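You operate a simulated robot arm through the tools that you are given. There is no shell and no other tool. Be economical: measure what you need, move in short steps, check, and stop when the job is done.

The job below is to be done with a simulated robot arm. You get a single attempt, and the scene is never put back.

JOB
Put things in order on the worktop. At the end: the purple stick stands where the orange hair clip stood; the green short pot stands where the yellow lemon soap box stood; the yellow lemon soap box is in the white carry tray; the orange hair clip stands where the green short pot stood; whatever was shut is shut again. Leave all else as you found it, and nothing knocked over.
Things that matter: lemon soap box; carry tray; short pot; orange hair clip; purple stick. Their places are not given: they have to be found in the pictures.

Only the result counts: the job must be done as asked and must still hold three seconds after the hand-in. Knocking over, shifting, dropping, spilling or breaking anything else fails it.

ROBOT AND FRAMES
A 6-joint arm with a two-finger parallel gripper, fixed in place. Base frame: the origin is at the foot of the arm, x ahead of it, y to its left, z up; the work surface is at about z = -0.002. Readings come in m, degrees, newtons and seconds.
With the tool pointing down near the work surface it reaches from about 0.14 to 0.6 m from the base axis. Its first joint turns from -66.0 to 66.0 degrees. Payload 2.1 kg.
Tool frame: the origin (TCP) lies between the finger pads and is the grasp point; the fingertips stand 0.03 m ahead of it; z points along the fingers, y is the line along which they close. The gripper opens to 0.094 m. The fingers are 0.028 m wide and 0.01 m thick; the gripper's body (0.05 by 0.096 m) begins 0.055 m behind the TCP.
Orientation is that of the tool frame in the base frame, as a unit quaternion [x, y, z, w]. With the fingers straight down and closing along the base's y, the tool's x points along the base's -x, its y along +y and its z along -z.

CONTROLS
- The arm moves only by the tool jog_arm. Its argument "plan" is a list of rows, each a list of 3 entries, a list of its own where there are three numbers: the shift along the tool's x, y, z in m, then the turn, a rotation vector about the tool's x, y, z in degrees, then the opening in per cent of the stroke, from 0 (shut) to 100 (fully open). In form: [[[dx, dy, dz], [ax, ay, az], grip], ...]. A call has 1 to 12 rows; each row shifts and turns the commanded pose from where the row before left it, along the tool's axes as they then stand. Each row takes 0.2 s and may step no farther than 0.05 m and 8.6 degrees from the row before; otherwise, or with a gripper value out of range, the whole call is refused. A pose out of reach is approached as far as the arm can. The call stops where the force on the tool passes 40 N (or 10 N more than at its start, if that is more) or the arm is blocked; 0.2 s more then pass. Each finger travels about 0.072 m/s and halts on what it meets, pressing with about 45 N; the grip force reading is that of the motor and also rises with nothing between the fingers. The clock runs only during rows and for 0.2 s after the last one: add rows that do not move to give the fingers time. It gives the time, the measured TCP pose, the force on the tool (base axes), the opening and the grip force at its end, in the units of the frame above (readings bear some noise).
- Cameras (640 x 400 px; columns grow to the right, rows downward): "scene" is fixed at [0.0673, -0.3998, 0.4608]; the picture's right is [0.53, -0.85, 0.00], its down [-0.65, -0.40, -0.64] and it looks along [0.55, 0.34, -0.76] (base axes); focal length 277 px, centre (320, 200). "wrist" rides on the gripper at [-0.037, 0, -0.058] in the tool frame; the picture's right is [0.00, -1.00, 0.00], its down [0.97, 0.00, -0.24] and it looks along [0.24, 0.00, 0.97] (tool axes); focal length 218 px, centre (320, 200).
- snapshot(camera): a new picture of that camera. It takes no simulated time.
- probe_pixels(camera, pixels): there is no depth. For up to 12 entries [column, row, z] of the newest picture of that camera ("zoom" is the newest enlarged one), the place [x, y] in the base frame at which the ray of that pixel passes the height z, good to about 0.002 m. It takes no simulated time.
- close_up(camera, box): a new picture of the part [left, top, right, bottom] of that camera's present view, enlarged. It takes no simulated time.
- finish_job(): hands the job in; it is judged then, once.

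Keep the steps short. Do not move on a guess: measure, check each grasp and each placing, and mend mistakes. In all there are 80 turns and 34 pictures (those below and enlarged ones count). Leave the gripper open and the arm clear of the work at the hand-in unless told otherwise, and finish with a single line.

The tools are called as name(argument=value, ...) on one line, values as JSON. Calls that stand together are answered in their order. jog_arm: Moves the arm, as the interface text tells. Its arguments: {"type":"object","properties":{"plan":{"type":"array","items":{"type":"array"}}},"required":["plan"]} The other tools are called the same way: snapshot (camera) takes a picture; probe_pixels (camera, pixels) gives the place at which the rays of pixels pass given heights; close_up (camera, box) takes an enlarged picture of a part of a camera's view; finish_job () hands the job in.

At the start:

```text
clock: 0.0
tcp_pos: [0.2346, -0.1365, 0.2406]
ee_rot: [0.0, 1.0, 0.0, 0.001]
ft_force: [1.6, 0.5, -0.4]
opening: 0.094
grasp_force: 0.0
```

scene: 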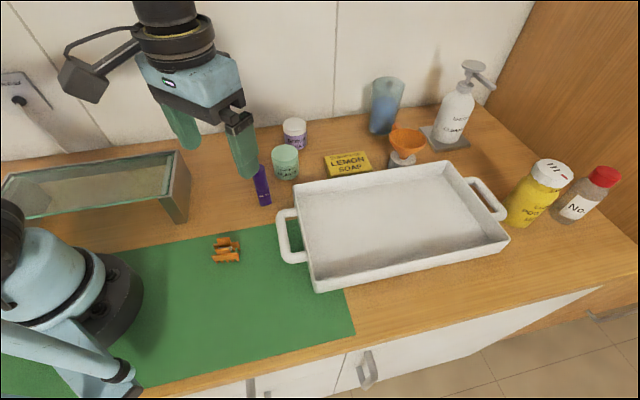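
wrist: 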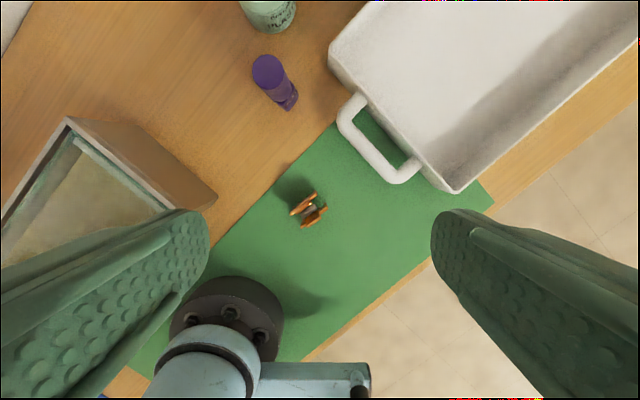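

I begin by enlarging the group of objects in the scene view so I can measure them.

close_up(camera="scene", box=[200, 100, 400, 225])

close_up(camera="wrist", box=[220, 0, 420, 250])

probe_pixels(camera="wrist", pixels=[[269, 68, 0.075], [288, 104, 0], [309, 209, 0.01], [303, 204, 0.0], [314, 216, 0.0], [328, 58, 0.05], [454, 193, 0.0], [267, 5, 0.05], [350, 110, 0.04], [400, 175, 0.04], [215, 198, 0.1], [68, 120, 0.1]])

probe_pixels(camera="scene", pixels=[[258, 170, 0.075], [265, 204, 0], [226, 250, 0.01], [285, 153, 0.05], [286, 178, 0.0], [294, 124, 0.06], [294, 148, 0.0], [348, 162, 0.03], [330, 176, 0.0], [372, 170, 0.0], [297, 183, 0.05], [316, 290, 0.0]])

```text
3.20 times, centred on (300, 162) of scene
```

zoom: 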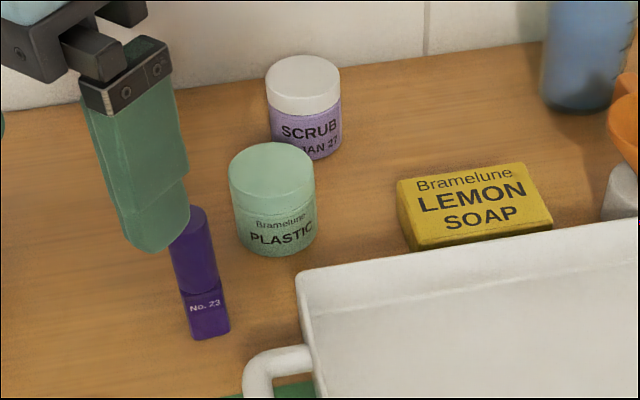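

```text
1.60 times, centred on (320, 125) of wrist
```

zoom: 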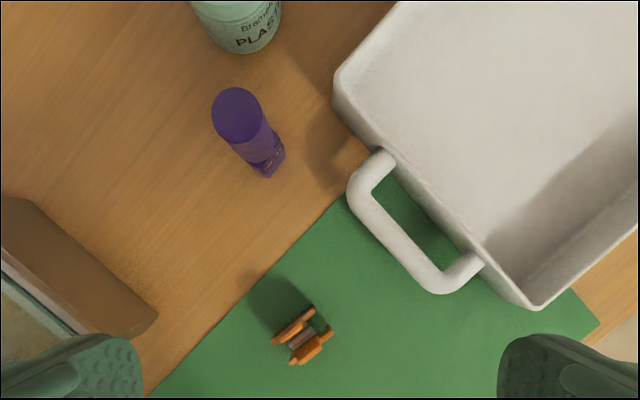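

```text
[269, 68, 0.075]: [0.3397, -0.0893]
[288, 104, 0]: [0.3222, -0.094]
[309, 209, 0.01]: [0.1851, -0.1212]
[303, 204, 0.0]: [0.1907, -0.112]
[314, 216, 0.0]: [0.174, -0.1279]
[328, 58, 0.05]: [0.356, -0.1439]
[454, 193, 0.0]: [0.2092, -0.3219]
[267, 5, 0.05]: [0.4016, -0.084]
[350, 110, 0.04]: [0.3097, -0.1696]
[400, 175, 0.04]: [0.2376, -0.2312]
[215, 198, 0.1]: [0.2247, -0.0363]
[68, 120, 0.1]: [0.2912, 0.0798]
```

```text
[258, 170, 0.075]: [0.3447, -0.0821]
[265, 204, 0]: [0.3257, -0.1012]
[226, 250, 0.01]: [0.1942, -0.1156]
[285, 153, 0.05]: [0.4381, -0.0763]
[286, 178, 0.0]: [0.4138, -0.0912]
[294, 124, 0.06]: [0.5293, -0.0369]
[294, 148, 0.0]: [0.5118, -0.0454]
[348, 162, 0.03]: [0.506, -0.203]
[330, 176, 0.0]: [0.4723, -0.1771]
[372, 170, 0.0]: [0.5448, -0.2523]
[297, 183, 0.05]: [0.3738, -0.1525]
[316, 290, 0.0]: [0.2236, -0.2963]
```

The pot, stick, soap and clip are roughly located. I'll move ahead at the same height (0.16 m along base +x) to view the pot and soap from above with the wrist camera.

jog_arm(plan=[[[-0.04, 0, -0.01], [0, 0, 0], 100], [[-0.04, 0, -0.01], [0, 0, 0], 100], [[-0.04, 0, 0], [0, 0, 0], 100], [[-0.04, 0, 0], [0, 0, 0], 100], [[0, 0, 0], [0, 0, 0], 100]])

snapshot(camera="wrist")

```text
clock: 1.2
tcp_pos: [0.3899, -0.136, 0.2578]
ee_rot: [0.0, 1.0, 0.001, 0.001]
ft_force: [0.9, 0.4, 0.1]
opening: 0.0938
grasp_force: 0.2
```

```text
29 pictures are left
```

wrist: 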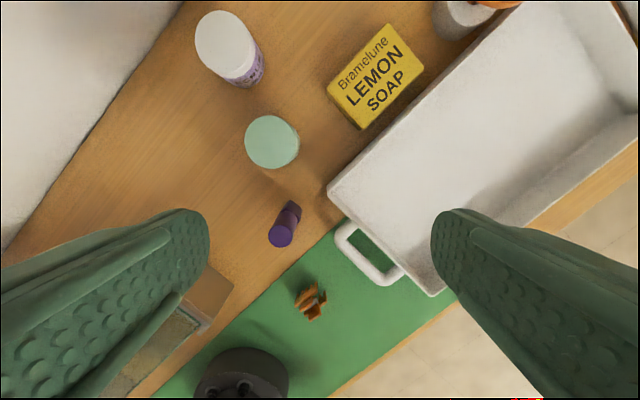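

The view is good. I'll enlarge the soap/pot area and the stick/clip area to get edges.

close_up(camera="wrist", box=[230, 0, 470, 150])

probe_pixels(camera="wrist", pixels=[[327, 92, 0.03], [388, 24, 0.03], [424, 68, 0.03], [363, 128, 0.03], [272, 141, 0.05], [245, 141, 0.05], [299, 141, 0.05], [281, 235, 0.075], [292, 211, 0.0], [311, 300, 0.015], [327, 192, 0.05], [435, 296, 0.0]])

close_up(camera="wrist", box=[240, 190, 400, 330])

```text
2.67 times, centred on (350, 75) of wrist
```

zoom: 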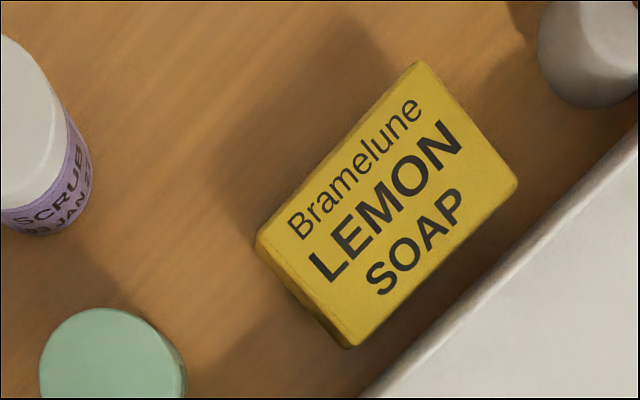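

```text
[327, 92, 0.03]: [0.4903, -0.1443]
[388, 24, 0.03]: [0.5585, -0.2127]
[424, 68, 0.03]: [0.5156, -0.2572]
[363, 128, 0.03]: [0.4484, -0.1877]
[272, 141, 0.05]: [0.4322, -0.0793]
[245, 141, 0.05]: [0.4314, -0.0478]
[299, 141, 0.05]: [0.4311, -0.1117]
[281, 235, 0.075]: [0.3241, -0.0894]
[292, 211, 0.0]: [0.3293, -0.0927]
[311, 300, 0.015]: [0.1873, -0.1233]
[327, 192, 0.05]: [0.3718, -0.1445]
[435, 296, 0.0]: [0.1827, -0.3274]
```

```text
2.86 times, centred on (320, 260) of wrist
```

zoom: 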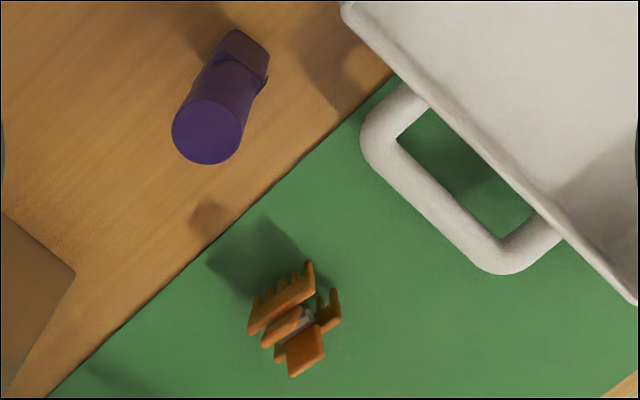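

Triangulating from the two wrist views: the soap centre is about (0.503,-0.200), 0.096×0.061 at 45°. The pot is about (0.432,-0.081), 62 mm across and 57 mm tall. The stick is about (0.332,-0.093), 96 mm tall. Next I check the gap between soap and tray and the neighbours, plus a scene close-up.

probe_pixels(camera="wrist", pixels=[[365, 149, 0.046], [469, 52, 0.046], [432, 20, 0.0], [450, 40, 0.0], [440, 36, 0.03], [345, 122, 0.0], [362, 129, 0.03], [424, 68, 0.03], [430, 296, 0.046], [240, 86, 0.0]])

close_up(camera="scene", box=[310, 90, 510, 215])

probe_pixels(camera="scene", pixels=[[297, 183, 0.046], [449, 163, 0.046], [510, 238, 0.046], [317, 290, 0.0], [317, 265, 0.01], [440, 175, 0.01], [485, 237, 0.01], [324, 250, 0.01]])

```text
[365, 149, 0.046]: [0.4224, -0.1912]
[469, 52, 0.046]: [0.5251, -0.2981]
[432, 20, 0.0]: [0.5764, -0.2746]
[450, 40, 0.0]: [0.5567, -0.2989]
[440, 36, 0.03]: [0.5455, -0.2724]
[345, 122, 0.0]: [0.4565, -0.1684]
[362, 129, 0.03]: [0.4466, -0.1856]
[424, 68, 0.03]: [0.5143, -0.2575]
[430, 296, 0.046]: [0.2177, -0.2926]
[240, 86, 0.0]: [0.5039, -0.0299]
```

```text
3.20 times, centred on (410, 152) of scene
```

zoom: 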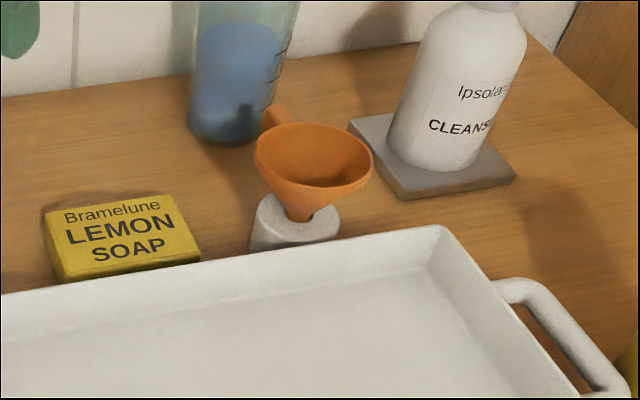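

```text
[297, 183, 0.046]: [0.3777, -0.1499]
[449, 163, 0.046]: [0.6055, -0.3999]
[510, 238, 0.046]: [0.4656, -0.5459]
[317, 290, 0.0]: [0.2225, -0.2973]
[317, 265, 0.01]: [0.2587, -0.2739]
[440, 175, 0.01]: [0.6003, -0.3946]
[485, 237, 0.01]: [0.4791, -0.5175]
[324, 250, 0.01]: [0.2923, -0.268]
```

The gap between soap and tray is about 21 mm, so I'll use a reduced opening of 79% (74 mm) with the closing axis across the soap. I turn 45.7°, move above the soap at z≈0.16, then check.

jog_arm(plan=[[[0, 0, 0], [0, 0, 7.6], 90], [[0, 0, 0], [0, 0, 7.6], 79], [[0, 0, 0], [0, 0, 7.6], 79], [[0, 0, 0], [0, 0, 7.6], 79], [[0, 0, 0], [0, 0, 7.6], 79], [[0, 0, 0], [0, 0, 7.7], 79], [[-0.0374, 0.0119, 0.02], [0, 0, 0], 79], [[-0.0374, 0.0119, 0.03], [0, 0, 0], 79], [[-0.0374, 0.0119, 0.03], [0, 0, 0], 79], [[0, 0, 0], [0, 0, 0], 79], [[0, 0, 0], [0, 0, 0], 79]])

snapshot(camera="wrist")

```text
clock: 3.6
tcp_pos: [0.501, -0.1909, 0.1772]
ee_rot: [0.389, 0.921, 0.001, 0.001]
ft_force: [0.4, 0.8, 0.0]
opening: 0.0742
grasp_force: 0.1
```

```text
25 pictures are left
```

wrist: 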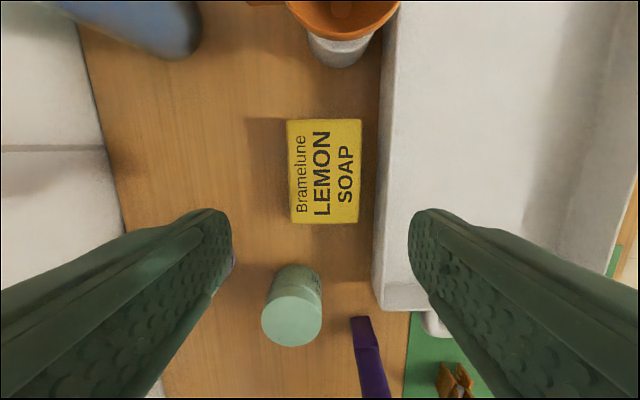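

The soap is well aligned in the view. I'll measure its edges here, along with the tray edge and the funnel.

probe_pixels(camera="wrist", pixels=[[288, 120, 0.03], [361, 120, 0.03], [361, 222, 0.03], [291, 223, 0.03], [388, 110, 0.046], [378, 250, 0.046], [343, 38, 0.06], [375, 110, 0.0], [291, 328, 0.057]])

jog_arm(plan=[[[0, 0, 0], [0, 0, 0], 79]])

```text
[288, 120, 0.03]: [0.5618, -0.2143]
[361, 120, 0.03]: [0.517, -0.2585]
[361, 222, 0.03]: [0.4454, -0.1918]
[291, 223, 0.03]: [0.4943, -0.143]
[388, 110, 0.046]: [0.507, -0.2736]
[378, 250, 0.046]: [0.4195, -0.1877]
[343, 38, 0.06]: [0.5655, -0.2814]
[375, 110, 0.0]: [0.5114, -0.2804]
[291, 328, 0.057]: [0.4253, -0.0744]
```

```text
clock: 4.0
tcp_pos: [0.5016, -0.1913, 0.1771]
ee_rot: [0.388, 0.922, 0.002, 0.0]
ft_force: [0.4, 0.0, -0.5]
opening: 0.0744
grasp_force: 0.0
```

The soap centre is n≈0.220 across, the tray rim n≈0.171 and the soap's near face about 0.188. I shift 4 mm toward the tray and descend to z≈0.095 (tips above the rim) to check the gap.

jog_arm(plan=[[[0, -0.004, 0.03], [0, 0, 0], 79], [[0, 0, 0.03], [0, 0, 0], 79], [[0, 0, 0.022], [0, 0, 0], 79], [[0, 0, 0], [0, 0, 0], 79]])

snapshot(camera="wrist")

close_up(camera="scene", box=[280, 80, 440, 200])

```text
clock: 5.0
tcp_pos: [0.4976, -0.1941, 0.0984]
ee_rot: [0.388, 0.922, 0.001, 0.001]
ft_force: [0.4, 0.1, -0.2]
opening: 0.0745
grasp_force: 0.1
```

```text
24 pictures are left
```

wrist: 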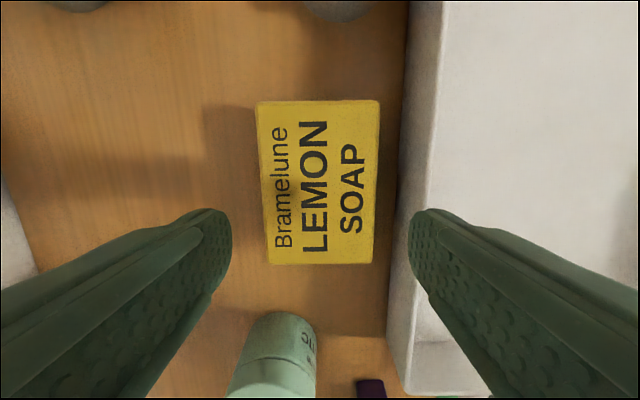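

```text
3.33 times, centred on (360, 140) of scene
```

zoom: 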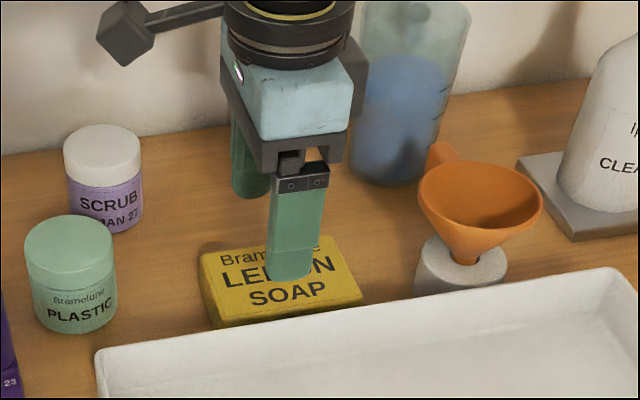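

Probing soap edges, the tray rim and the tray's foot from this closer view.

probe_pixels(camera="wrist", pixels=[[257, 103, 0.03], [380, 101, 0.03], [373, 262, 0.03], [268, 263, 0.03], [433, 120, 0.046], [412, 300, 0.046], [425, 200, 0.046], [398, 200, 0.0], [403, 110, 0.0], [388, 320, 0.0]])

```text
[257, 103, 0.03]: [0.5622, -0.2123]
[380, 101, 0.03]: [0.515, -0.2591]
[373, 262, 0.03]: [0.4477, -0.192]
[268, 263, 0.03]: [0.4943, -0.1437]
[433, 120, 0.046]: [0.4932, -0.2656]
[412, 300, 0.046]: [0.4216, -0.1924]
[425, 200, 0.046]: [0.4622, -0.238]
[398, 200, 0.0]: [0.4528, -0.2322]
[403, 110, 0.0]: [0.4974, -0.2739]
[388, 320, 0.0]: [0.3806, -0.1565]
```

The TCP is centred on the soap (n 0.2208 vs 0.2206), with about 3.5 mm to the soap and 7 mm to the tray. I descend 58 mm and close.

jog_arm(plan=[[[0, 0, 0.02], [0, 0, 0], 79], [[0, 0, 0.02], [0, 0, 0], 79], [[0, 0, 0.018], [0, 0, 0], 79], [[0, 0, 0], [0, 0, 0], 79]])

jog_arm(plan=[[[0, 0, 0], [0, 0, 0], 60], [[0, 0, 0], [0, 0, 0], 55], [[0, 0, 0], [0, 0, 0], 55]])

```text
clock: 6.0
tcp_pos: [0.4959, -0.1938, 0.0398]
ee_rot: [0.388, 0.922, 0.001, 0.001]
ft_force: [-1.1, 0.4, -0.5]
opening: 0.0743
grasp_force: 0.0
```

```text
clock: 6.8
tcp_pos: [0.4966, -0.1932, 0.0392]
ee_rot: [0.389, 0.921, 0.001, 0.001]
ft_force: [-0.4, 0.3, 0.2]
opening: 0.0691
grasp_force: 45.1
```

Gripped at 69 mm with 45 N. Lift straight up and read.

jog_arm(plan=[[[0, 0, -0.02], [0, 0, 0], 55], [[0, 0, -0.04], [0, 0, 0], 55], [[0, 0, -0.04], [0, 0, 0], 55], [[0, 0, 0], [0, 0, 0], 55]])

snapshot(camera="scene")

```text
clock: 7.8
tcp_pos: [0.4973, -0.1946, 0.139]
ee_rot: [0.389, 0.921, 0.0, 0.0]
ft_force: [0.0, 0.8, -0.1]
opening: 0.0691
grasp_force: 45.0
```

```text
22 pictures are left
```

scene: 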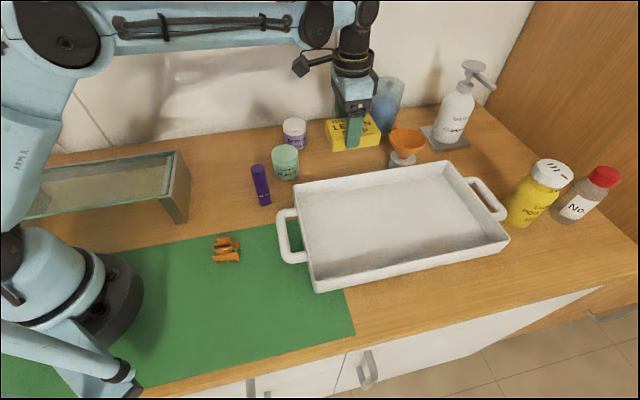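

The soap is held level. Move 0.171 m across into the tray area above its floor (about (0.37,-0.31)).

jog_arm(plan=[[[0.0015, -0.0428, 0], [0, 0, 0], 55], [[0.0016, -0.0428, 0], [0, 0, 0], 55], [[0.0016, -0.0428, 0], [0, 0, 0], 55], [[0.0016, -0.0428, 0], [0, 0, 0], 55], [[0, 0, 0.03], [0, 0, 0], 55], [[0, 0, 0.03], [0, 0, 0], 55], [[0, 0, 0.02], [0, 0, 0], 55], [[0, 0, 0], [0, 0, 0], 55]])

close_up(camera="scene", box=[270, 140, 530, 300])

```text
clock: 9.6
tcp_pos: [0.3703, -0.3095, 0.0602]
ee_rot: [0.388, 0.922, 0.0, 0.001]
ft_force: [0.5, -0.1, -1.7]
opening: 0.069
grasp_force: 44.4
```

```text
2.46 times, centred on (400, 220) of scene
```

zoom: 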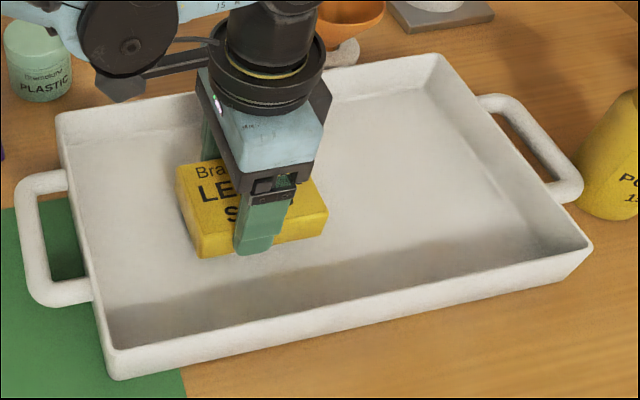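

Above the tray floor and well inside. Lower in small steps and watch the force.

jog_arm(plan=[[[0, 0, 0.004], [0, 0, 0], 55], [[0, 0, 0.003], [0, 0, 0], 55], [[0, 0, 0.003], [0, 0, 0], 55], [[0, 0, 0], [0, 0, 0], 55]])

```text
clock: 10.6
tcp_pos: [0.3705, -0.3098, 0.0504]
ee_rot: [0.389, 0.921, 0.0, 0.0]
ft_force: [0.2, -0.1, -1.6]
opening: 0.0692
grasp_force: 44.8
```

No contact yet; continue by 1.5 mm steps.

jog_arm(plan=[[[0, 0, 0.0015], [0, 0, 0], 55], [[0, 0, 0.0015], [0, 0, 0], 55], [[0, 0, 0], [0, 0, 0], 55]])

jog_arm(plan=[[[0, 0, 0.0015], [0, 0, 0], 55], [[0, 0, 0], [0, 0, 0], 55]])

```text
clock: 11.4
tcp_pos: [0.3693, -0.3095, 0.048]
ee_rot: [0.388, 0.922, 0.001, 0.0]
ft_force: [-0.4, 0.0, -1.5]
opening: 0.069
grasp_force: 44.4
```

```text
clock: 12.0
tcp_pos: [0.3682, -0.3094, 0.0465]
ee_rot: [0.389, 0.921, 0.001, 0.0]
ft_force: [0.3, -0.4, -1.3]
opening: 0.0692
grasp_force: 44.9
```

jog_arm(plan=[[[0, 0, 0.0015], [0, 0, 0], 55], [[0, 0, 0], [0, 0, 0], 55]])

jog_arm(plan=[[[0, 0, 0.0015], [0, 0, 0], 55], [[0, 0, 0], [0, 0, 0], 55]])

```text
clock: 12.6
tcp_pos: [0.3696, -0.3101, 0.0456]
ee_rot: [0.387, 0.922, 0.001, 0.001]
ft_force: [-0.2, -2.5, 14.1]
opening: 0.0693
grasp_force: 44.7
```

```text
clock: 13.2
tcp_pos: [0.3693, -0.3096, 0.0442]
ee_rot: [0.389, 0.921, 0.0, 0.0]
ft_force: [-3.3, -0.9, 39.0]
opening: 0.0693
grasp_force: 44.9
```

The soap is on the tray floor. Ease up 2 mm, release, and rise.

jog_arm(plan=[[[0, 0, -0.002], [0, 0, 0], 55], [[0, 0, 0], [0, 0, 0], 80], [[0, 0, 0], [0, 0, 0], 95], [[0, 0, -0.02], [0, 0, 0], 95], [[0, 0, -0.04], [0, 0, 0], 95], [[0, 0, -0.04], [0, 0, 0], 95], [[0, 0, 0], [0, 0, 0], 95]])

snapshot(camera="scene")

```text
clock: 14.8
tcp_pos: [0.3671, -0.3087, 0.1442]
ee_rot: [0.388, 0.922, 0.001, 0.0]
ft_force: [0.7, -0.4, 0.1]
opening: 0.0894
grasp_force: 0.0
```

```text
20 pictures are left
```

scene: 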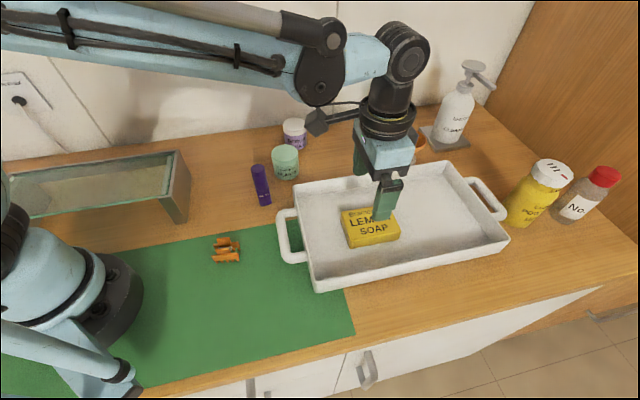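

The soap is in the tray. Next I go up a little and over to the pot at about (0.43,-0.08), then take a view.

jog_arm(plan=[[[0, 0, -0.03], [0, 0, 0], 90], [[0.024, 0.041, 0], [0, 0, 0], 80], [[0.024, 0.041, 0], [0, 0, 0], 80], [[0.024, 0.041, 0], [0, 0, 0], 80], [[0.024, 0.041, 0], [0, 0, 0], 80], [[0.024, 0.041, 0], [0, 0, 0], 80], [[0, 0, 0], [0, 0, 0], 80], [[0, 0, 0], [0, 0, 0], 80]])

snapshot(camera="wrist")

```text
clock: 16.6
tcp_pos: [0.4281, -0.0792, 0.1739]
ee_rot: [0.388, 0.922, 0.001, 0.0]
ft_force: [-0.3, -0.1, 1.0]
opening: 0.0751
grasp_force: 0.1
```

```text
19 pictures are left
```

wrist: 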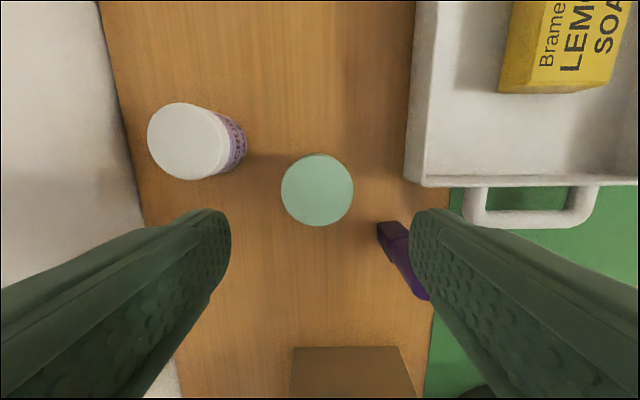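

Pot disc centre at pixel (317,190). Probing it and the stick.

probe_pixels(camera="wrist", pixels=[[317, 190, 0.057], [281, 190, 0.057], [353, 190, 0.057], [317, 154, 0.057], [317, 226, 0.057], [388, 231, 0.0], [393, 224, 0.04], [190, 140, 0.065]])

```text
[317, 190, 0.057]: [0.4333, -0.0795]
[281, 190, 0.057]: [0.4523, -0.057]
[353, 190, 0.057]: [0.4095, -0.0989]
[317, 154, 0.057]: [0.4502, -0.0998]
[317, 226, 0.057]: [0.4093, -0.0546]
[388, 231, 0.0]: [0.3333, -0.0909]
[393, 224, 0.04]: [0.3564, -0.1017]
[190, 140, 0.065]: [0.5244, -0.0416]
```

Pot centre is about (0.431,-0.078). I shift 3 mm and descend to z≈0.036 in two stages, then close.

jog_arm(plan=[[[-0.0014, 0.0028, 0.03], [0, 0, 0], 80], [[0, 0, 0.03], [0, 0, 0], 80], [[0, 0, 0.03], [0, 0, 0], 80], [[0, 0, 0.03], [0, 0, 0], 80], [[0, 0, 0.018], [0, 0, 0], 80], [[0, 0, 0], [0, 0, 0], 80]])

jog_arm(plan=[[[0, 0, 0], [0, 0, 0], 65], [[0, 0, 0], [0, 0, 0], 50], [[0, 0, 0], [0, 0, 0], 50], [[0, 0, 0], [0, 0, 0], 50]])

```text
clock: 18.0
tcp_pos: [0.4335, -0.0797, 0.0363]
ee_rot: [0.388, 0.922, 0.002, 0.0]
ft_force: [0.5, -0.5, 0.3]
opening: 0.0751
grasp_force: 0.0
```

```text
clock: 19.0
tcp_pos: [0.4331, -0.0797, 0.0376]
ee_rot: [0.388, 0.922, 0.001, 0.0]
ft_force: [-0.4, -0.8, 0.0]
opening: 0.0599
grasp_force: 45.3
```

Gripped at 60 mm. Lift 100 mm, then move to the soap's old place (0.504,-0.201).

jog_arm(plan=[[[0, 0, -0.02], [0, 0, 0], 50], [[0, 0, -0.04], [0, 0, 0], 50], [[0, 0, -0.04], [0, 0, 0], 50], [[-0.0341, -0.0085, 0], [0, 0, 0], 50], [[-0.0341, -0.0085, 0], [0, 0, 0], 50], [[-0.0341, -0.0085, 0], [0, 0, 0], 50], [[-0.0342, -0.0084, 0], [0, 0, 0], 50], [[0, 0, 0.03], [0, 0, 0], 50], [[0, 0, 0.03], [0, 0, 0], 50], [[0, 0, 0], [0, 0, 0], 50]])

close_up(camera="scene", box=[240, 80, 480, 230])

```text
clock: 21.2
tcp_pos: [0.5066, -0.2032, 0.0749]
ee_rot: [0.389, 0.921, 0.001, 0.001]
ft_force: [-0.6, 0.2, -0.8]
opening: 0.0598
grasp_force: 45.3
```

```text
2.67 times, centred on (360, 155) of scene
```

zoom: 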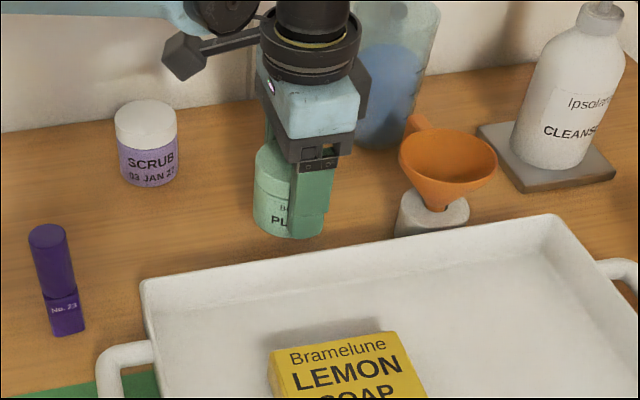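

Above the place. I correct by 3 mm and lower 34 mm, then use fine steps.

jog_arm(plan=[[[0.003, 0, 0.015], [0, 0, 0], 50], [[0, 0, 0.015], [0, 0, 0], 50], [[0, 0, 0.004], [0, 0, 0], 50], [[0, 0, 0], [0, 0, 0], 50]])

jog_arm(plan=[[[0, 0, 0.0015], [0, 0, 0], 50], [[0, 0, 0.0015], [0, 0, 0], 50], [[0, 0, 0], [0, 0, 0], 50]])

```text
clock: 22.2
tcp_pos: [0.5049, -0.2007, 0.0418]
ee_rot: [0.389, 0.921, 0.0, 0.0]
ft_force: [0.3, 0.1, -0.5]
opening: 0.06
grasp_force: 44.8
```

```text
clock: 23.0
tcp_pos: [0.5043, -0.1987, 0.0402]
ee_rot: [0.388, 0.921, 0.0, 0.0]
ft_force: [-0.4, -0.1, -1.0]
opening: 0.0598
grasp_force: 44.8
```

jog_arm(plan=[[[0, 0, 0.0015], [0, 0, 0], 50], [[0, 0, 0], [0, 0, 0], 50]])

jog_arm(plan=[[[0, 0, 0.0012], [0, 0, 0], 50], [[0, 0, 0], [0, 0, 0], 50]])

```text
clock: 23.6
tcp_pos: [0.5049, -0.1987, 0.038]
ee_rot: [0.388, 0.922, 0.001, 0.001]
ft_force: [-0.3, 0.3, -0.5]
opening: 0.0599
grasp_force: 45.3
```

```text
clock: 24.2
tcp_pos: [0.5034, -0.1984, 0.0368]
ee_rot: [0.389, 0.921, 0.0, 0.0]
ft_force: [0.6, 0.5, 4.6]
opening: 0.0595
grasp_force: 45.5
```

Touching (4.6 N). I release to 79% and rise straight up.

jog_arm(plan=[[[0, 0, 0], [0, 0, 0], 65], [[0, 0, 0], [0, 0, 0], 78], [[0, 0, 0], [0, 0, 0], 78], [[0, 0, -0.02], [0, 0, 0], 78], [[0, 0, -0.04], [0, 0, 0], 78], [[0, 0, -0.04], [0, 0, 0], 78], [[0, 0, -0.03], [0, 0, 0], 78], [[0, 0, 0], [0, 0, 0], 78]])

snapshot(camera="wrist")

probe_pixels(camera="wrist", pixels=[[320, 200, 0.057]])

```text
clock: 26.0
tcp_pos: [0.5017, -0.197, 0.1686]
ee_rot: [0.389, 0.921, 0.0, 0.0]
ft_force: [-0.4, 0.3, -0.3]
opening: 0.0733
grasp_force: 0.0
```

```text
17 pictures are left
```

wrist: 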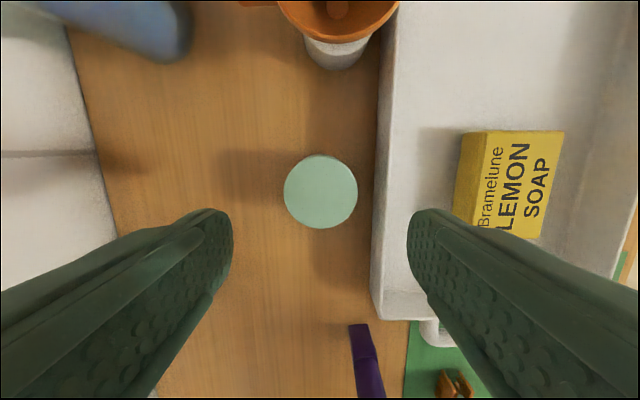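

```text
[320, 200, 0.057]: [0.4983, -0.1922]
```

The pot stands at about (0.503,-0.197), on the soap's old place. Now I go over to the clip for a close view.

jog_arm(plan=[[[0.0376, -0.0232, -0.003], [0, 0, 0], 78], [[0.0376, -0.0232, 0], [0, 0, 0], 78], [[0.0376, -0.0232, 0], [0, 0, 0], 78], [[0.0376, -0.0232, 0], [0, 0, 0], 78], [[0.0376, -0.0232, 0], [0, 0, 0], 78], [[0.0376, -0.0232, 0], [0, 0, 0], 78], [[0.0376, -0.0232, 0], [0, 0, 0], 78], [[0, 0, 0.03], [0, 0, 0], 78], [[0, 0, 0], [0, 0, 0], 78]])

snapshot(camera="wrist")

close_up(camera="scene", box=[190, 220, 270, 270])

```text
clock: 28.0
tcp_pos: [0.2003, -0.1243, 0.1422]
ee_rot: [0.387, 0.922, 0.001, 0.001]
ft_force: [0.7, -0.3, 0.2]
opening: 0.0733
grasp_force: 0.1
```

```text
16 pictures are left
```

wrist: 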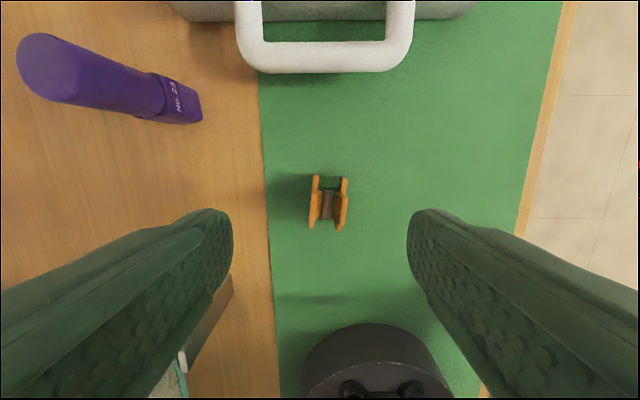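

```text
8.00 times, centred on (230, 245) of scene
```

zoom: 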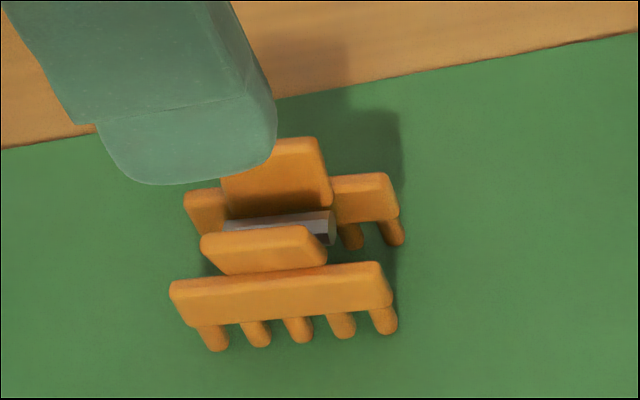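

I see a claw clip standing on its teeth at about (328,203), long axis along my tool x. Enlarging it and probing its extents.

close_up(camera="wrist", box=[280, 160, 376, 244])

probe_pixels(camera="wrist", pixels=[[328, 203, 0.015], [309, 203, 0.02], [348, 203, 0.02], [328, 175, 0.015], [328, 231, 0.015], [190, 108, 0.0]])

```text
4.76 times, centred on (328, 202) of wrist
```

zoom: 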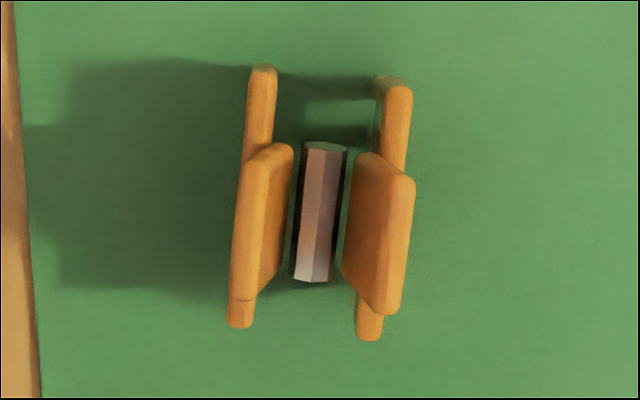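

```text
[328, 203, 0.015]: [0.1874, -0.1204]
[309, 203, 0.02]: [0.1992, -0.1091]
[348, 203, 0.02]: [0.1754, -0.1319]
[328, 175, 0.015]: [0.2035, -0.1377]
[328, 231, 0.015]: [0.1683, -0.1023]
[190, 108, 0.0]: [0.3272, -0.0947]
```

The clip is 33×48 mm, centred at (0.187,-0.1205) and turned about 5° more. I align, descend to z≈0.036 with a 60% opening, and read.

jog_arm(plan=[[[0.0122, -0.0067, 0.02], [0, 0, 0], 60], [[0, 0, 0.025], [0, 0, 5], 60], [[0, 0, 0.025], [0, 0, 0], 60], [[0, 0, 0], [0, 0, 0], 60], [[0, 0, 0], [0, 0, 0], 60]])

snapshot(camera="wrist")

probe_pixels(camera="wrist", pixels=[[320, 250, 0.015], [320, 280, 0.015], [320, 220, 0.015], [320, 300, 0.015], [360, 280, 0.015]])

```text
clock: 29.2
tcp_pos: [0.1883, -0.1202, 0.071]
ee_rot: [0.428, 0.904, 0.001, 0.0]
ft_force: [0.3, 0.1, 0.3]
opening: 0.0564
grasp_force: 0.1
```

```text
13 pictures are left
```

wrist: 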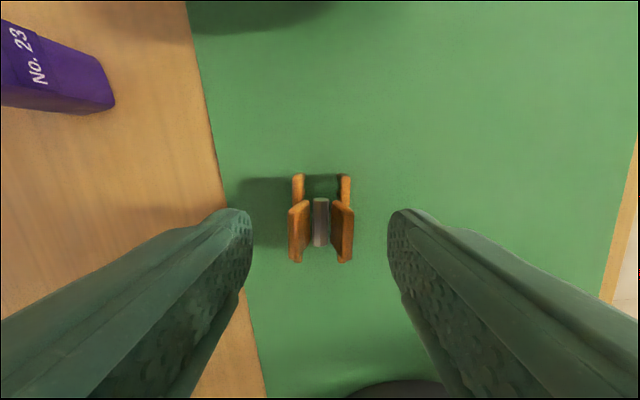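

```text
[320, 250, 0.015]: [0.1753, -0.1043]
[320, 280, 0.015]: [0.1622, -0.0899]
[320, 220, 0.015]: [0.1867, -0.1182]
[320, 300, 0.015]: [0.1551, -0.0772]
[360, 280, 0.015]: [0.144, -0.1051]
```

Well aligned: the clip sits centred between the fingers. Descend 35 mm and close.

jog_arm(plan=[[[0, 0, 0.02], [0, 0, 0], 60], [[0, 0, 0.015], [0, 0, 0], 60], [[0, 0, 0], [0, 0, 0], 60]])

jog_arm(plan=[[[0, 0, 0], [0, 0, 0], 45], [[0, 0, 0], [0, 0, 0], 30], [[0, 0, 0], [0, 0, 0], 25], [[0, 0, 0], [0, 0, 0], 25]])

```text
clock: 30.0
tcp_pos: [0.1895, -0.1202, 0.0359]
ee_rot: [0.429, 0.903, 0.001, 0.001]
ft_force: [-0.1, 0.0, -0.8]
opening: 0.0564
grasp_force: 0.0
```

```text
clock: 31.0
tcp_pos: [0.1908, -0.1201, 0.0355]
ee_rot: [0.429, 0.903, 0.001, 0.0]
ft_force: [-0.1, -0.1, -0.2]
opening: 0.0287
grasp_force: 45.0
```

Clip gripped at 28.7 mm. Lift high (over the stick) and carry toward the pot's old place.

jog_arm(plan=[[[0, 0, -0.03], [0, 0, 0], 25], [[0, 0, -0.05], [0, 0, 0], 25], [[0, 0, -0.05], [0, 0, 0], 25], [[0, 0, 0], [0, 0, 0], 25], [[-0.0204, 0.0357, 0], [0, 0, 0], 25], [[-0.0204, 0.0358, 0], [0, 0, 0], 25], [[-0.0204, 0.0357, 0], [0, 0, 0], 25], [[-0.0204, 0.0358, 0], [0, 0, 0], 25], [[-0.0204, 0.0357, 0], [0, 0, 0], 25], [[-0.0204, 0.0358, 0], [0, 0, 0], 25], [[0, 0, 0], [0, 0, 0], 25]])

snapshot(camera="wrist")

```text
clock: 33.4
tcp_pos: [0.4344, -0.0768, 0.1672]
ee_rot: [0.429, 0.903, 0.001, 0.0]
ft_force: [-0.1, 0.2, 0.4]
opening: 0.0279
grasp_force: 45.1
```

```text
12 pictures are left
```

wrist: 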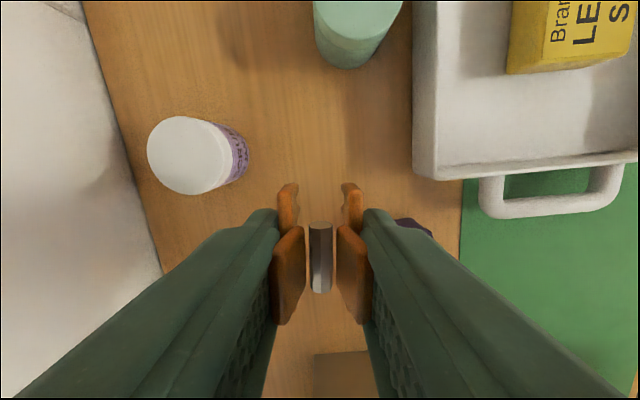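

Clip held upright. Descend to just above the surface.

jog_arm(plan=[[[-0.0006, -0.002, 0.04], [0, 0, 0], 25], [[0, 0, 0.04], [0, 0, 0], 25], [[0, 0, 0.03], [0, 0, 0], 25], [[0, 0, 0.015], [0, 0, 0], 25], [[0, 0, 0], [0, 0, 0], 25]])

jog_arm(plan=[[[0, 0, 0.0015], [0, 0, 0], 25], [[0, 0, 0.0015], [0, 0, 0], 25], [[0, 0, 0.001], [0, 0, 0], 25], [[0, 0, 0], [0, 0, 0], 25]])

```text
clock: 34.6
tcp_pos: [0.4333, -0.0801, 0.0419]
ee_rot: [0.428, 0.904, 0.0, 0.0]
ft_force: [-0.3, -0.1, -0.3]
opening: 0.028
grasp_force: 44.9
```

```text
clock: 35.6
tcp_pos: [0.4331, -0.0814, 0.0382]
ee_rot: [0.429, 0.903, 0.0, 0.001]
ft_force: [-0.4, 0.3, -0.6]
opening: 0.0279
grasp_force: 44.5
```

jog_arm(plan=[[[0, 0, 0.001], [0, 0, 0], 25], [[0, 0, 0.001], [0, 0, 0], 25], [[0, 0, 0], [0, 0, 0], 25]])

jog_arm(plan=[[[0, 0, 0.001], [0, 0, 0], 25], [[0, 0, 0], [0, 0, 0], 25]])

```text
clock: 36.4
tcp_pos: [0.4327, -0.0808, 0.0344]
ee_rot: [0.428, 0.904, 0.002, 0.0]
ft_force: [0.2, 0.1, -0.5]
opening: 0.028
grasp_force: 44.7
```

```text
clock: 37.0
tcp_pos: [0.4338, -0.0798, 0.0339]
ee_rot: [0.428, 0.904, 0.0, 0.001]
ft_force: [-0.5, -1.2, 3.8]
opening: 0.028
grasp_force: 45.4
```

Contact (3.8 N). Release to 50%, rise and view.

jog_arm(plan=[[[0, 0, 0], [0, 0, 0], 38], [[0, 0, 0], [0, 0, 0], 52], [[0, 0, 0], [0, 0, 0], 52], [[0, 0, -0.03], [0, 0, 0], 52], [[0, 0, -0.05], [0, 0, 0], 52], [[0, 0, -0.05], [0, 0, 0], 52], [[0, 0, 0], [0, 0, 0], 52]])

snapshot(camera="wrist")

probe_pixels(camera="wrist", pixels=[[320, 200, 0.015], [320, 190, 0.015], [320, 210, 0.015]])

```text
clock: 38.6
tcp_pos: [0.4338, -0.0782, 0.1643]
ee_rot: [0.428, 0.904, 0.0, 0.001]
ft_force: [-0.2, -0.3, 0.2]
opening: 0.0488
grasp_force: 0.1
```

```text
11 pictures are left
```

wrist: 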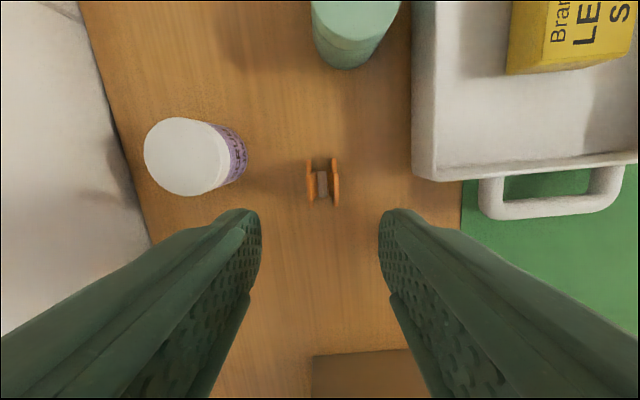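

```text
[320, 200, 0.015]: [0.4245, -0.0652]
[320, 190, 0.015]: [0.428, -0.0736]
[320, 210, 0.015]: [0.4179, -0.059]
```

The clip stands at about (0.433,-0.079). Now I move over the stick at about (0.331,-0.093), turn back 5°, and view it.

jog_arm(plan=[[[0, 0, -0.02], [0, 0, 0], 60], [[0.0178, -0.0296, 0], [0, 0, 0], 60], [[0.0178, -0.0296, 0], [0, 0, 0], 60], [[0.0178, -0.0296, 0], [0, 0, 0], 60], [[0, 0, 0], [0, 0, -5], 60], [[0, 0, 0], [0, 0, 0], 60]])

snapshot(camera="wrist")

close_up(camera="scene", box=[200, 120, 320, 220])

```text
clock: 40.0
tcp_pos: [0.3283, -0.0959, 0.1843]
ee_rot: [0.388, 0.922, 0.001, 0.0]
ft_force: [-1.1, -0.4, 0.0]
opening: 0.0565
grasp_force: 0.0
```

```text
10 pictures are left
```

wrist: 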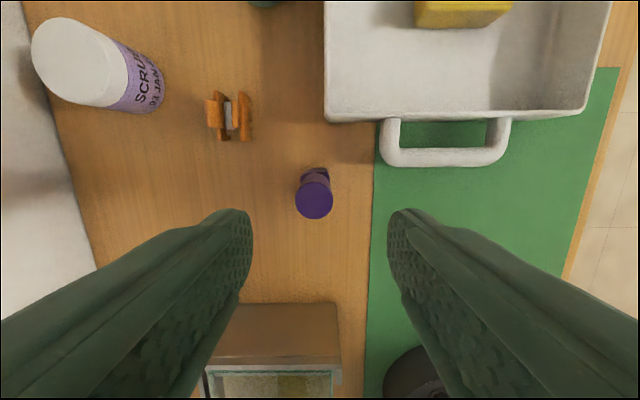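

```text
4.00 times, centred on (260, 170) of scene
```

zoom: 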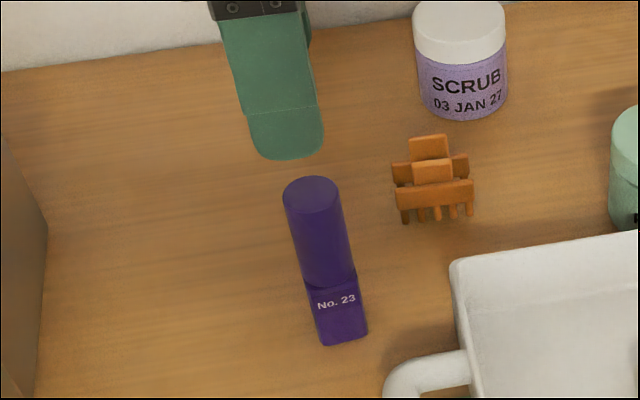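

The clip stands well. Measuring the stick's cap centre (314,200) and foot.

probe_pixels(camera="wrist", pixels=[[314, 200, 0.096], [295, 200, 0.096], [333, 200, 0.096], [303, 168, 0.0], [327, 168, 0.0], [315, 175, 0.02]])

probe_pixels(camera="scene", pixels=[[258, 168, 0.096], [264, 203, 0.0]])

```text
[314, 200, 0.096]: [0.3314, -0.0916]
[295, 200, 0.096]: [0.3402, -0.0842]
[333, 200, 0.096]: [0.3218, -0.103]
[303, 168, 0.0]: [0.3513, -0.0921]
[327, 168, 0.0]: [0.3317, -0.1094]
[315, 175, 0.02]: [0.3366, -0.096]
```

```text
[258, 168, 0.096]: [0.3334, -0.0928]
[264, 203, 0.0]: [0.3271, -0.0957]
```

Stick centre is (0.332,-0.093), 26 mm thick. I shift 5 mm in y, descend to z≈0.052, and close.

jog_arm(plan=[[[-0.0006, 0.005, 0.02], [0, 0, 0], 60], [[0, 0, 0.03], [0, 0, 0], 60], [[0, 0, 0.03], [0, 0, 0], 60], [[0, 0, 0.03], [0, 0, 0], 60], [[0, 0, 0.022], [0, 0, 0], 60], [[0, 0, 0], [0, 0, 0], 60]])

jog_arm(plan=[[[0, 0, 0], [0, 0, 0], 45], [[0, 0, 0], [0, 0, 0], 30], [[0, 0, 0], [0, 0, 0], 22], [[0, 0, 0], [0, 0, 0], 22]])

```text
clock: 41.4
tcp_pos: [0.335, -0.0908, 0.0501]
ee_rot: [0.388, 0.922, 0.002, 0.001]
ft_force: [-0.2, -0.5, -0.2]
opening: 0.0564
grasp_force: 0.1
```

```text
clock: 42.4
tcp_pos: [0.3352, -0.0911, 0.05]
ee_rot: [0.389, 0.921, 0.001, 0.0]
ft_force: [-0.5, 0.6, 0.1]
opening: 0.026
grasp_force: 45.4
```

Stick gripped at 26 mm. Lift 80 mm, move over to the clip's old place (0.187,-0.120), and check.

jog_arm(plan=[[[0, 0, -0.02], [0, 0, 0], 22], [[0, 0, -0.03], [0, 0, 0], 22], [[0, 0, -0.03], [0, 0, 0], 22], [[0.0205, -0.0314, 0], [0, 0, 0], 22], [[0.0205, -0.0314, 0], [0, 0, 0], 22], [[0.0204, -0.0313, 0], [0, 0, 0], 22], [[0.0204, -0.0314, 0], [0, 0, 0], 22], [[0, 0, 0.03], [0, 0, 0], 22], [[0, 0, 0.03], [0, 0, 0], 22], [[0, 0, 0], [0, 0, 0], 22]])

close_up(camera="scene", box=[170, 130, 330, 280])

```text
clock: 44.6
tcp_pos: [0.1877, -0.1198, 0.0703]
ee_rot: [0.388, 0.922, 0.001, 0.0]
ft_force: [0.3, 0.2, 0.5]
opening: 0.0258
grasp_force: 44.8
```

```text
2.67 times, centred on (250, 205) of scene
```

zoom: 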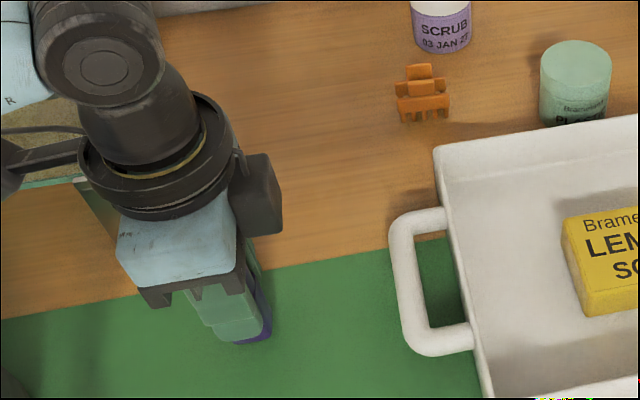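

In place above the mat. Lower 15 mm, then fine steps.

jog_arm(plan=[[[0, 0, 0.01], [0, 0, 0], 22], [[0, 0, 0.005], [0, 0, 0], 22], [[0, 0, 0.0015], [0, 0, 0], 22], [[0, 0, 0], [0, 0, 0], 22]])

jog_arm(plan=[[[0, 0, 0.001], [0, 0, 0], 22], [[0, 0, 0.001], [0, 0, 0], 22], [[0, 0, 0], [0, 0, 0], 22]])

```text
clock: 45.6
tcp_pos: [0.1866, -0.1209, 0.0556]
ee_rot: [0.388, 0.921, 0.001, 0.001]
ft_force: [0.9, 1.1, -0.7]
opening: 0.026
grasp_force: 45.2
```

```text
clock: 46.4
tcp_pos: [0.1875, -0.1214, 0.0531]
ee_rot: [0.389, 0.921, 0.002, 0.0]
ft_force: [-0.1, -0.2, -0.1]
opening: 0.0258
grasp_force: 44.9
```

jog_arm(plan=[[[0, 0, 0.001], [0, 0, 0], 22], [[0, 0, 0], [0, 0, 0], 22]])

jog_arm(plan=[[[0, 0, 0.001], [0, 0, 0], 22], [[0, 0, 0], [0, 0, 0], 22]])

```text
clock: 47.0
tcp_pos: [0.1876, -0.1213, 0.0523]
ee_rot: [0.388, 0.922, 0.001, 0.0]
ft_force: [-0.1, 0.2, 0.2]
opening: 0.026
grasp_force: 45.3
```

```text
clock: 47.6
tcp_pos: [0.1867, -0.1213, 0.0521]
ee_rot: [0.388, 0.922, 0.001, 0.0]
ft_force: [-1.6, 1.7, 33.6]
opening: 0.0259
grasp_force: 45.4
```

Firm contact. Ease up 0.8 mm, release, and rise straight.

jog_arm(plan=[[[0, 0, -0.0008], [0, 0, 0], 22], [[0, 0, 0], [0, 0, 0], 35], [[0, 0, 0], [0, 0, 0], 50], [[0, 0, 0], [0, 0, 0], 60], [[0, 0, -0.03], [0, 0, 0], 60], [[0, 0, -0.05], [0, 0, 0], 60], [[0, 0, -0.05], [0, 0, 0], 60], [[0, 0, -0.03], [0, 0, 0], 100], [[0, 0, 0], [0, 0, 0], 100]])

snapshot(camera="wrist")

snapshot(camera="scene")

```text
clock: 49.6
tcp_pos: [0.1874, -0.1185, 0.2125]
ee_rot: [0.388, 0.922, 0.001, 0.001]
ft_force: [0.1, 0.6, 0.9]
opening: 0.0939
grasp_force: 0.0
```

```text
7 pictures are left
```

wrist: 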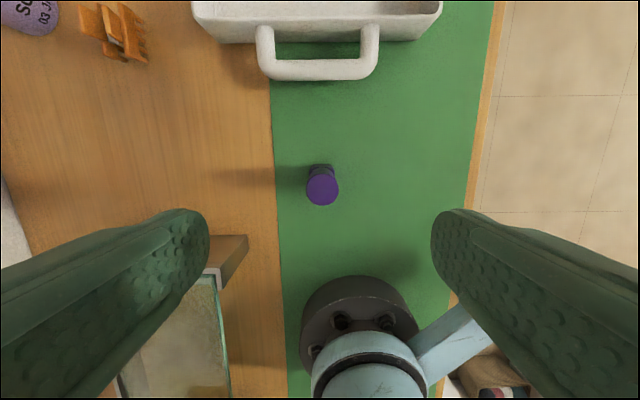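

```text
6 pictures are left
```

scene: 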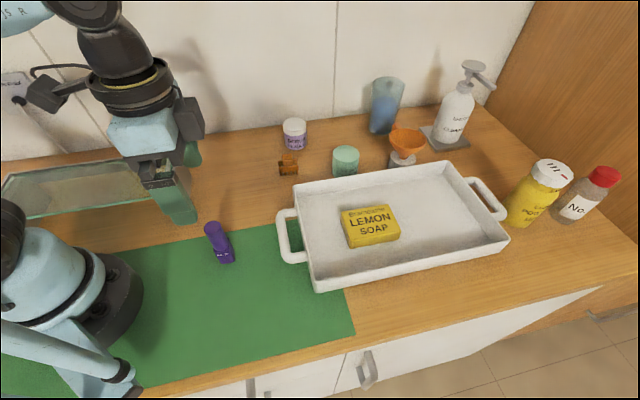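

All placed. A quick check that the stick's cap and foot share the same x,y (upright, at the clip's place).

probe_pixels(camera="wrist", pixels=[[322, 188, 0.097], [321, 170, 0.0]])

probe_pixels(camera="scene", pixels=[[212, 228, 0.097], [226, 258, 0.0], [288, 167, 0.015], [345, 153, 0.057]])

```text
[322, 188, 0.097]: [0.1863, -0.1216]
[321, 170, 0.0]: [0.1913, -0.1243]
```

```text
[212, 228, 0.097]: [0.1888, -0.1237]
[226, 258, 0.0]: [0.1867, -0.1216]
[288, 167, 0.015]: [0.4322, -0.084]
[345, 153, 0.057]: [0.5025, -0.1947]
```

Everything stands upright, within a few millimetres of where it should be. The gripper is open and the arm is clear, so I'm handing in.

finish_job()

```text
The job is handed in.
```

The job is done and handed in: the soap box is in the tray, and the pot, clip and stick each stand upright within about 6 mm of their target places.
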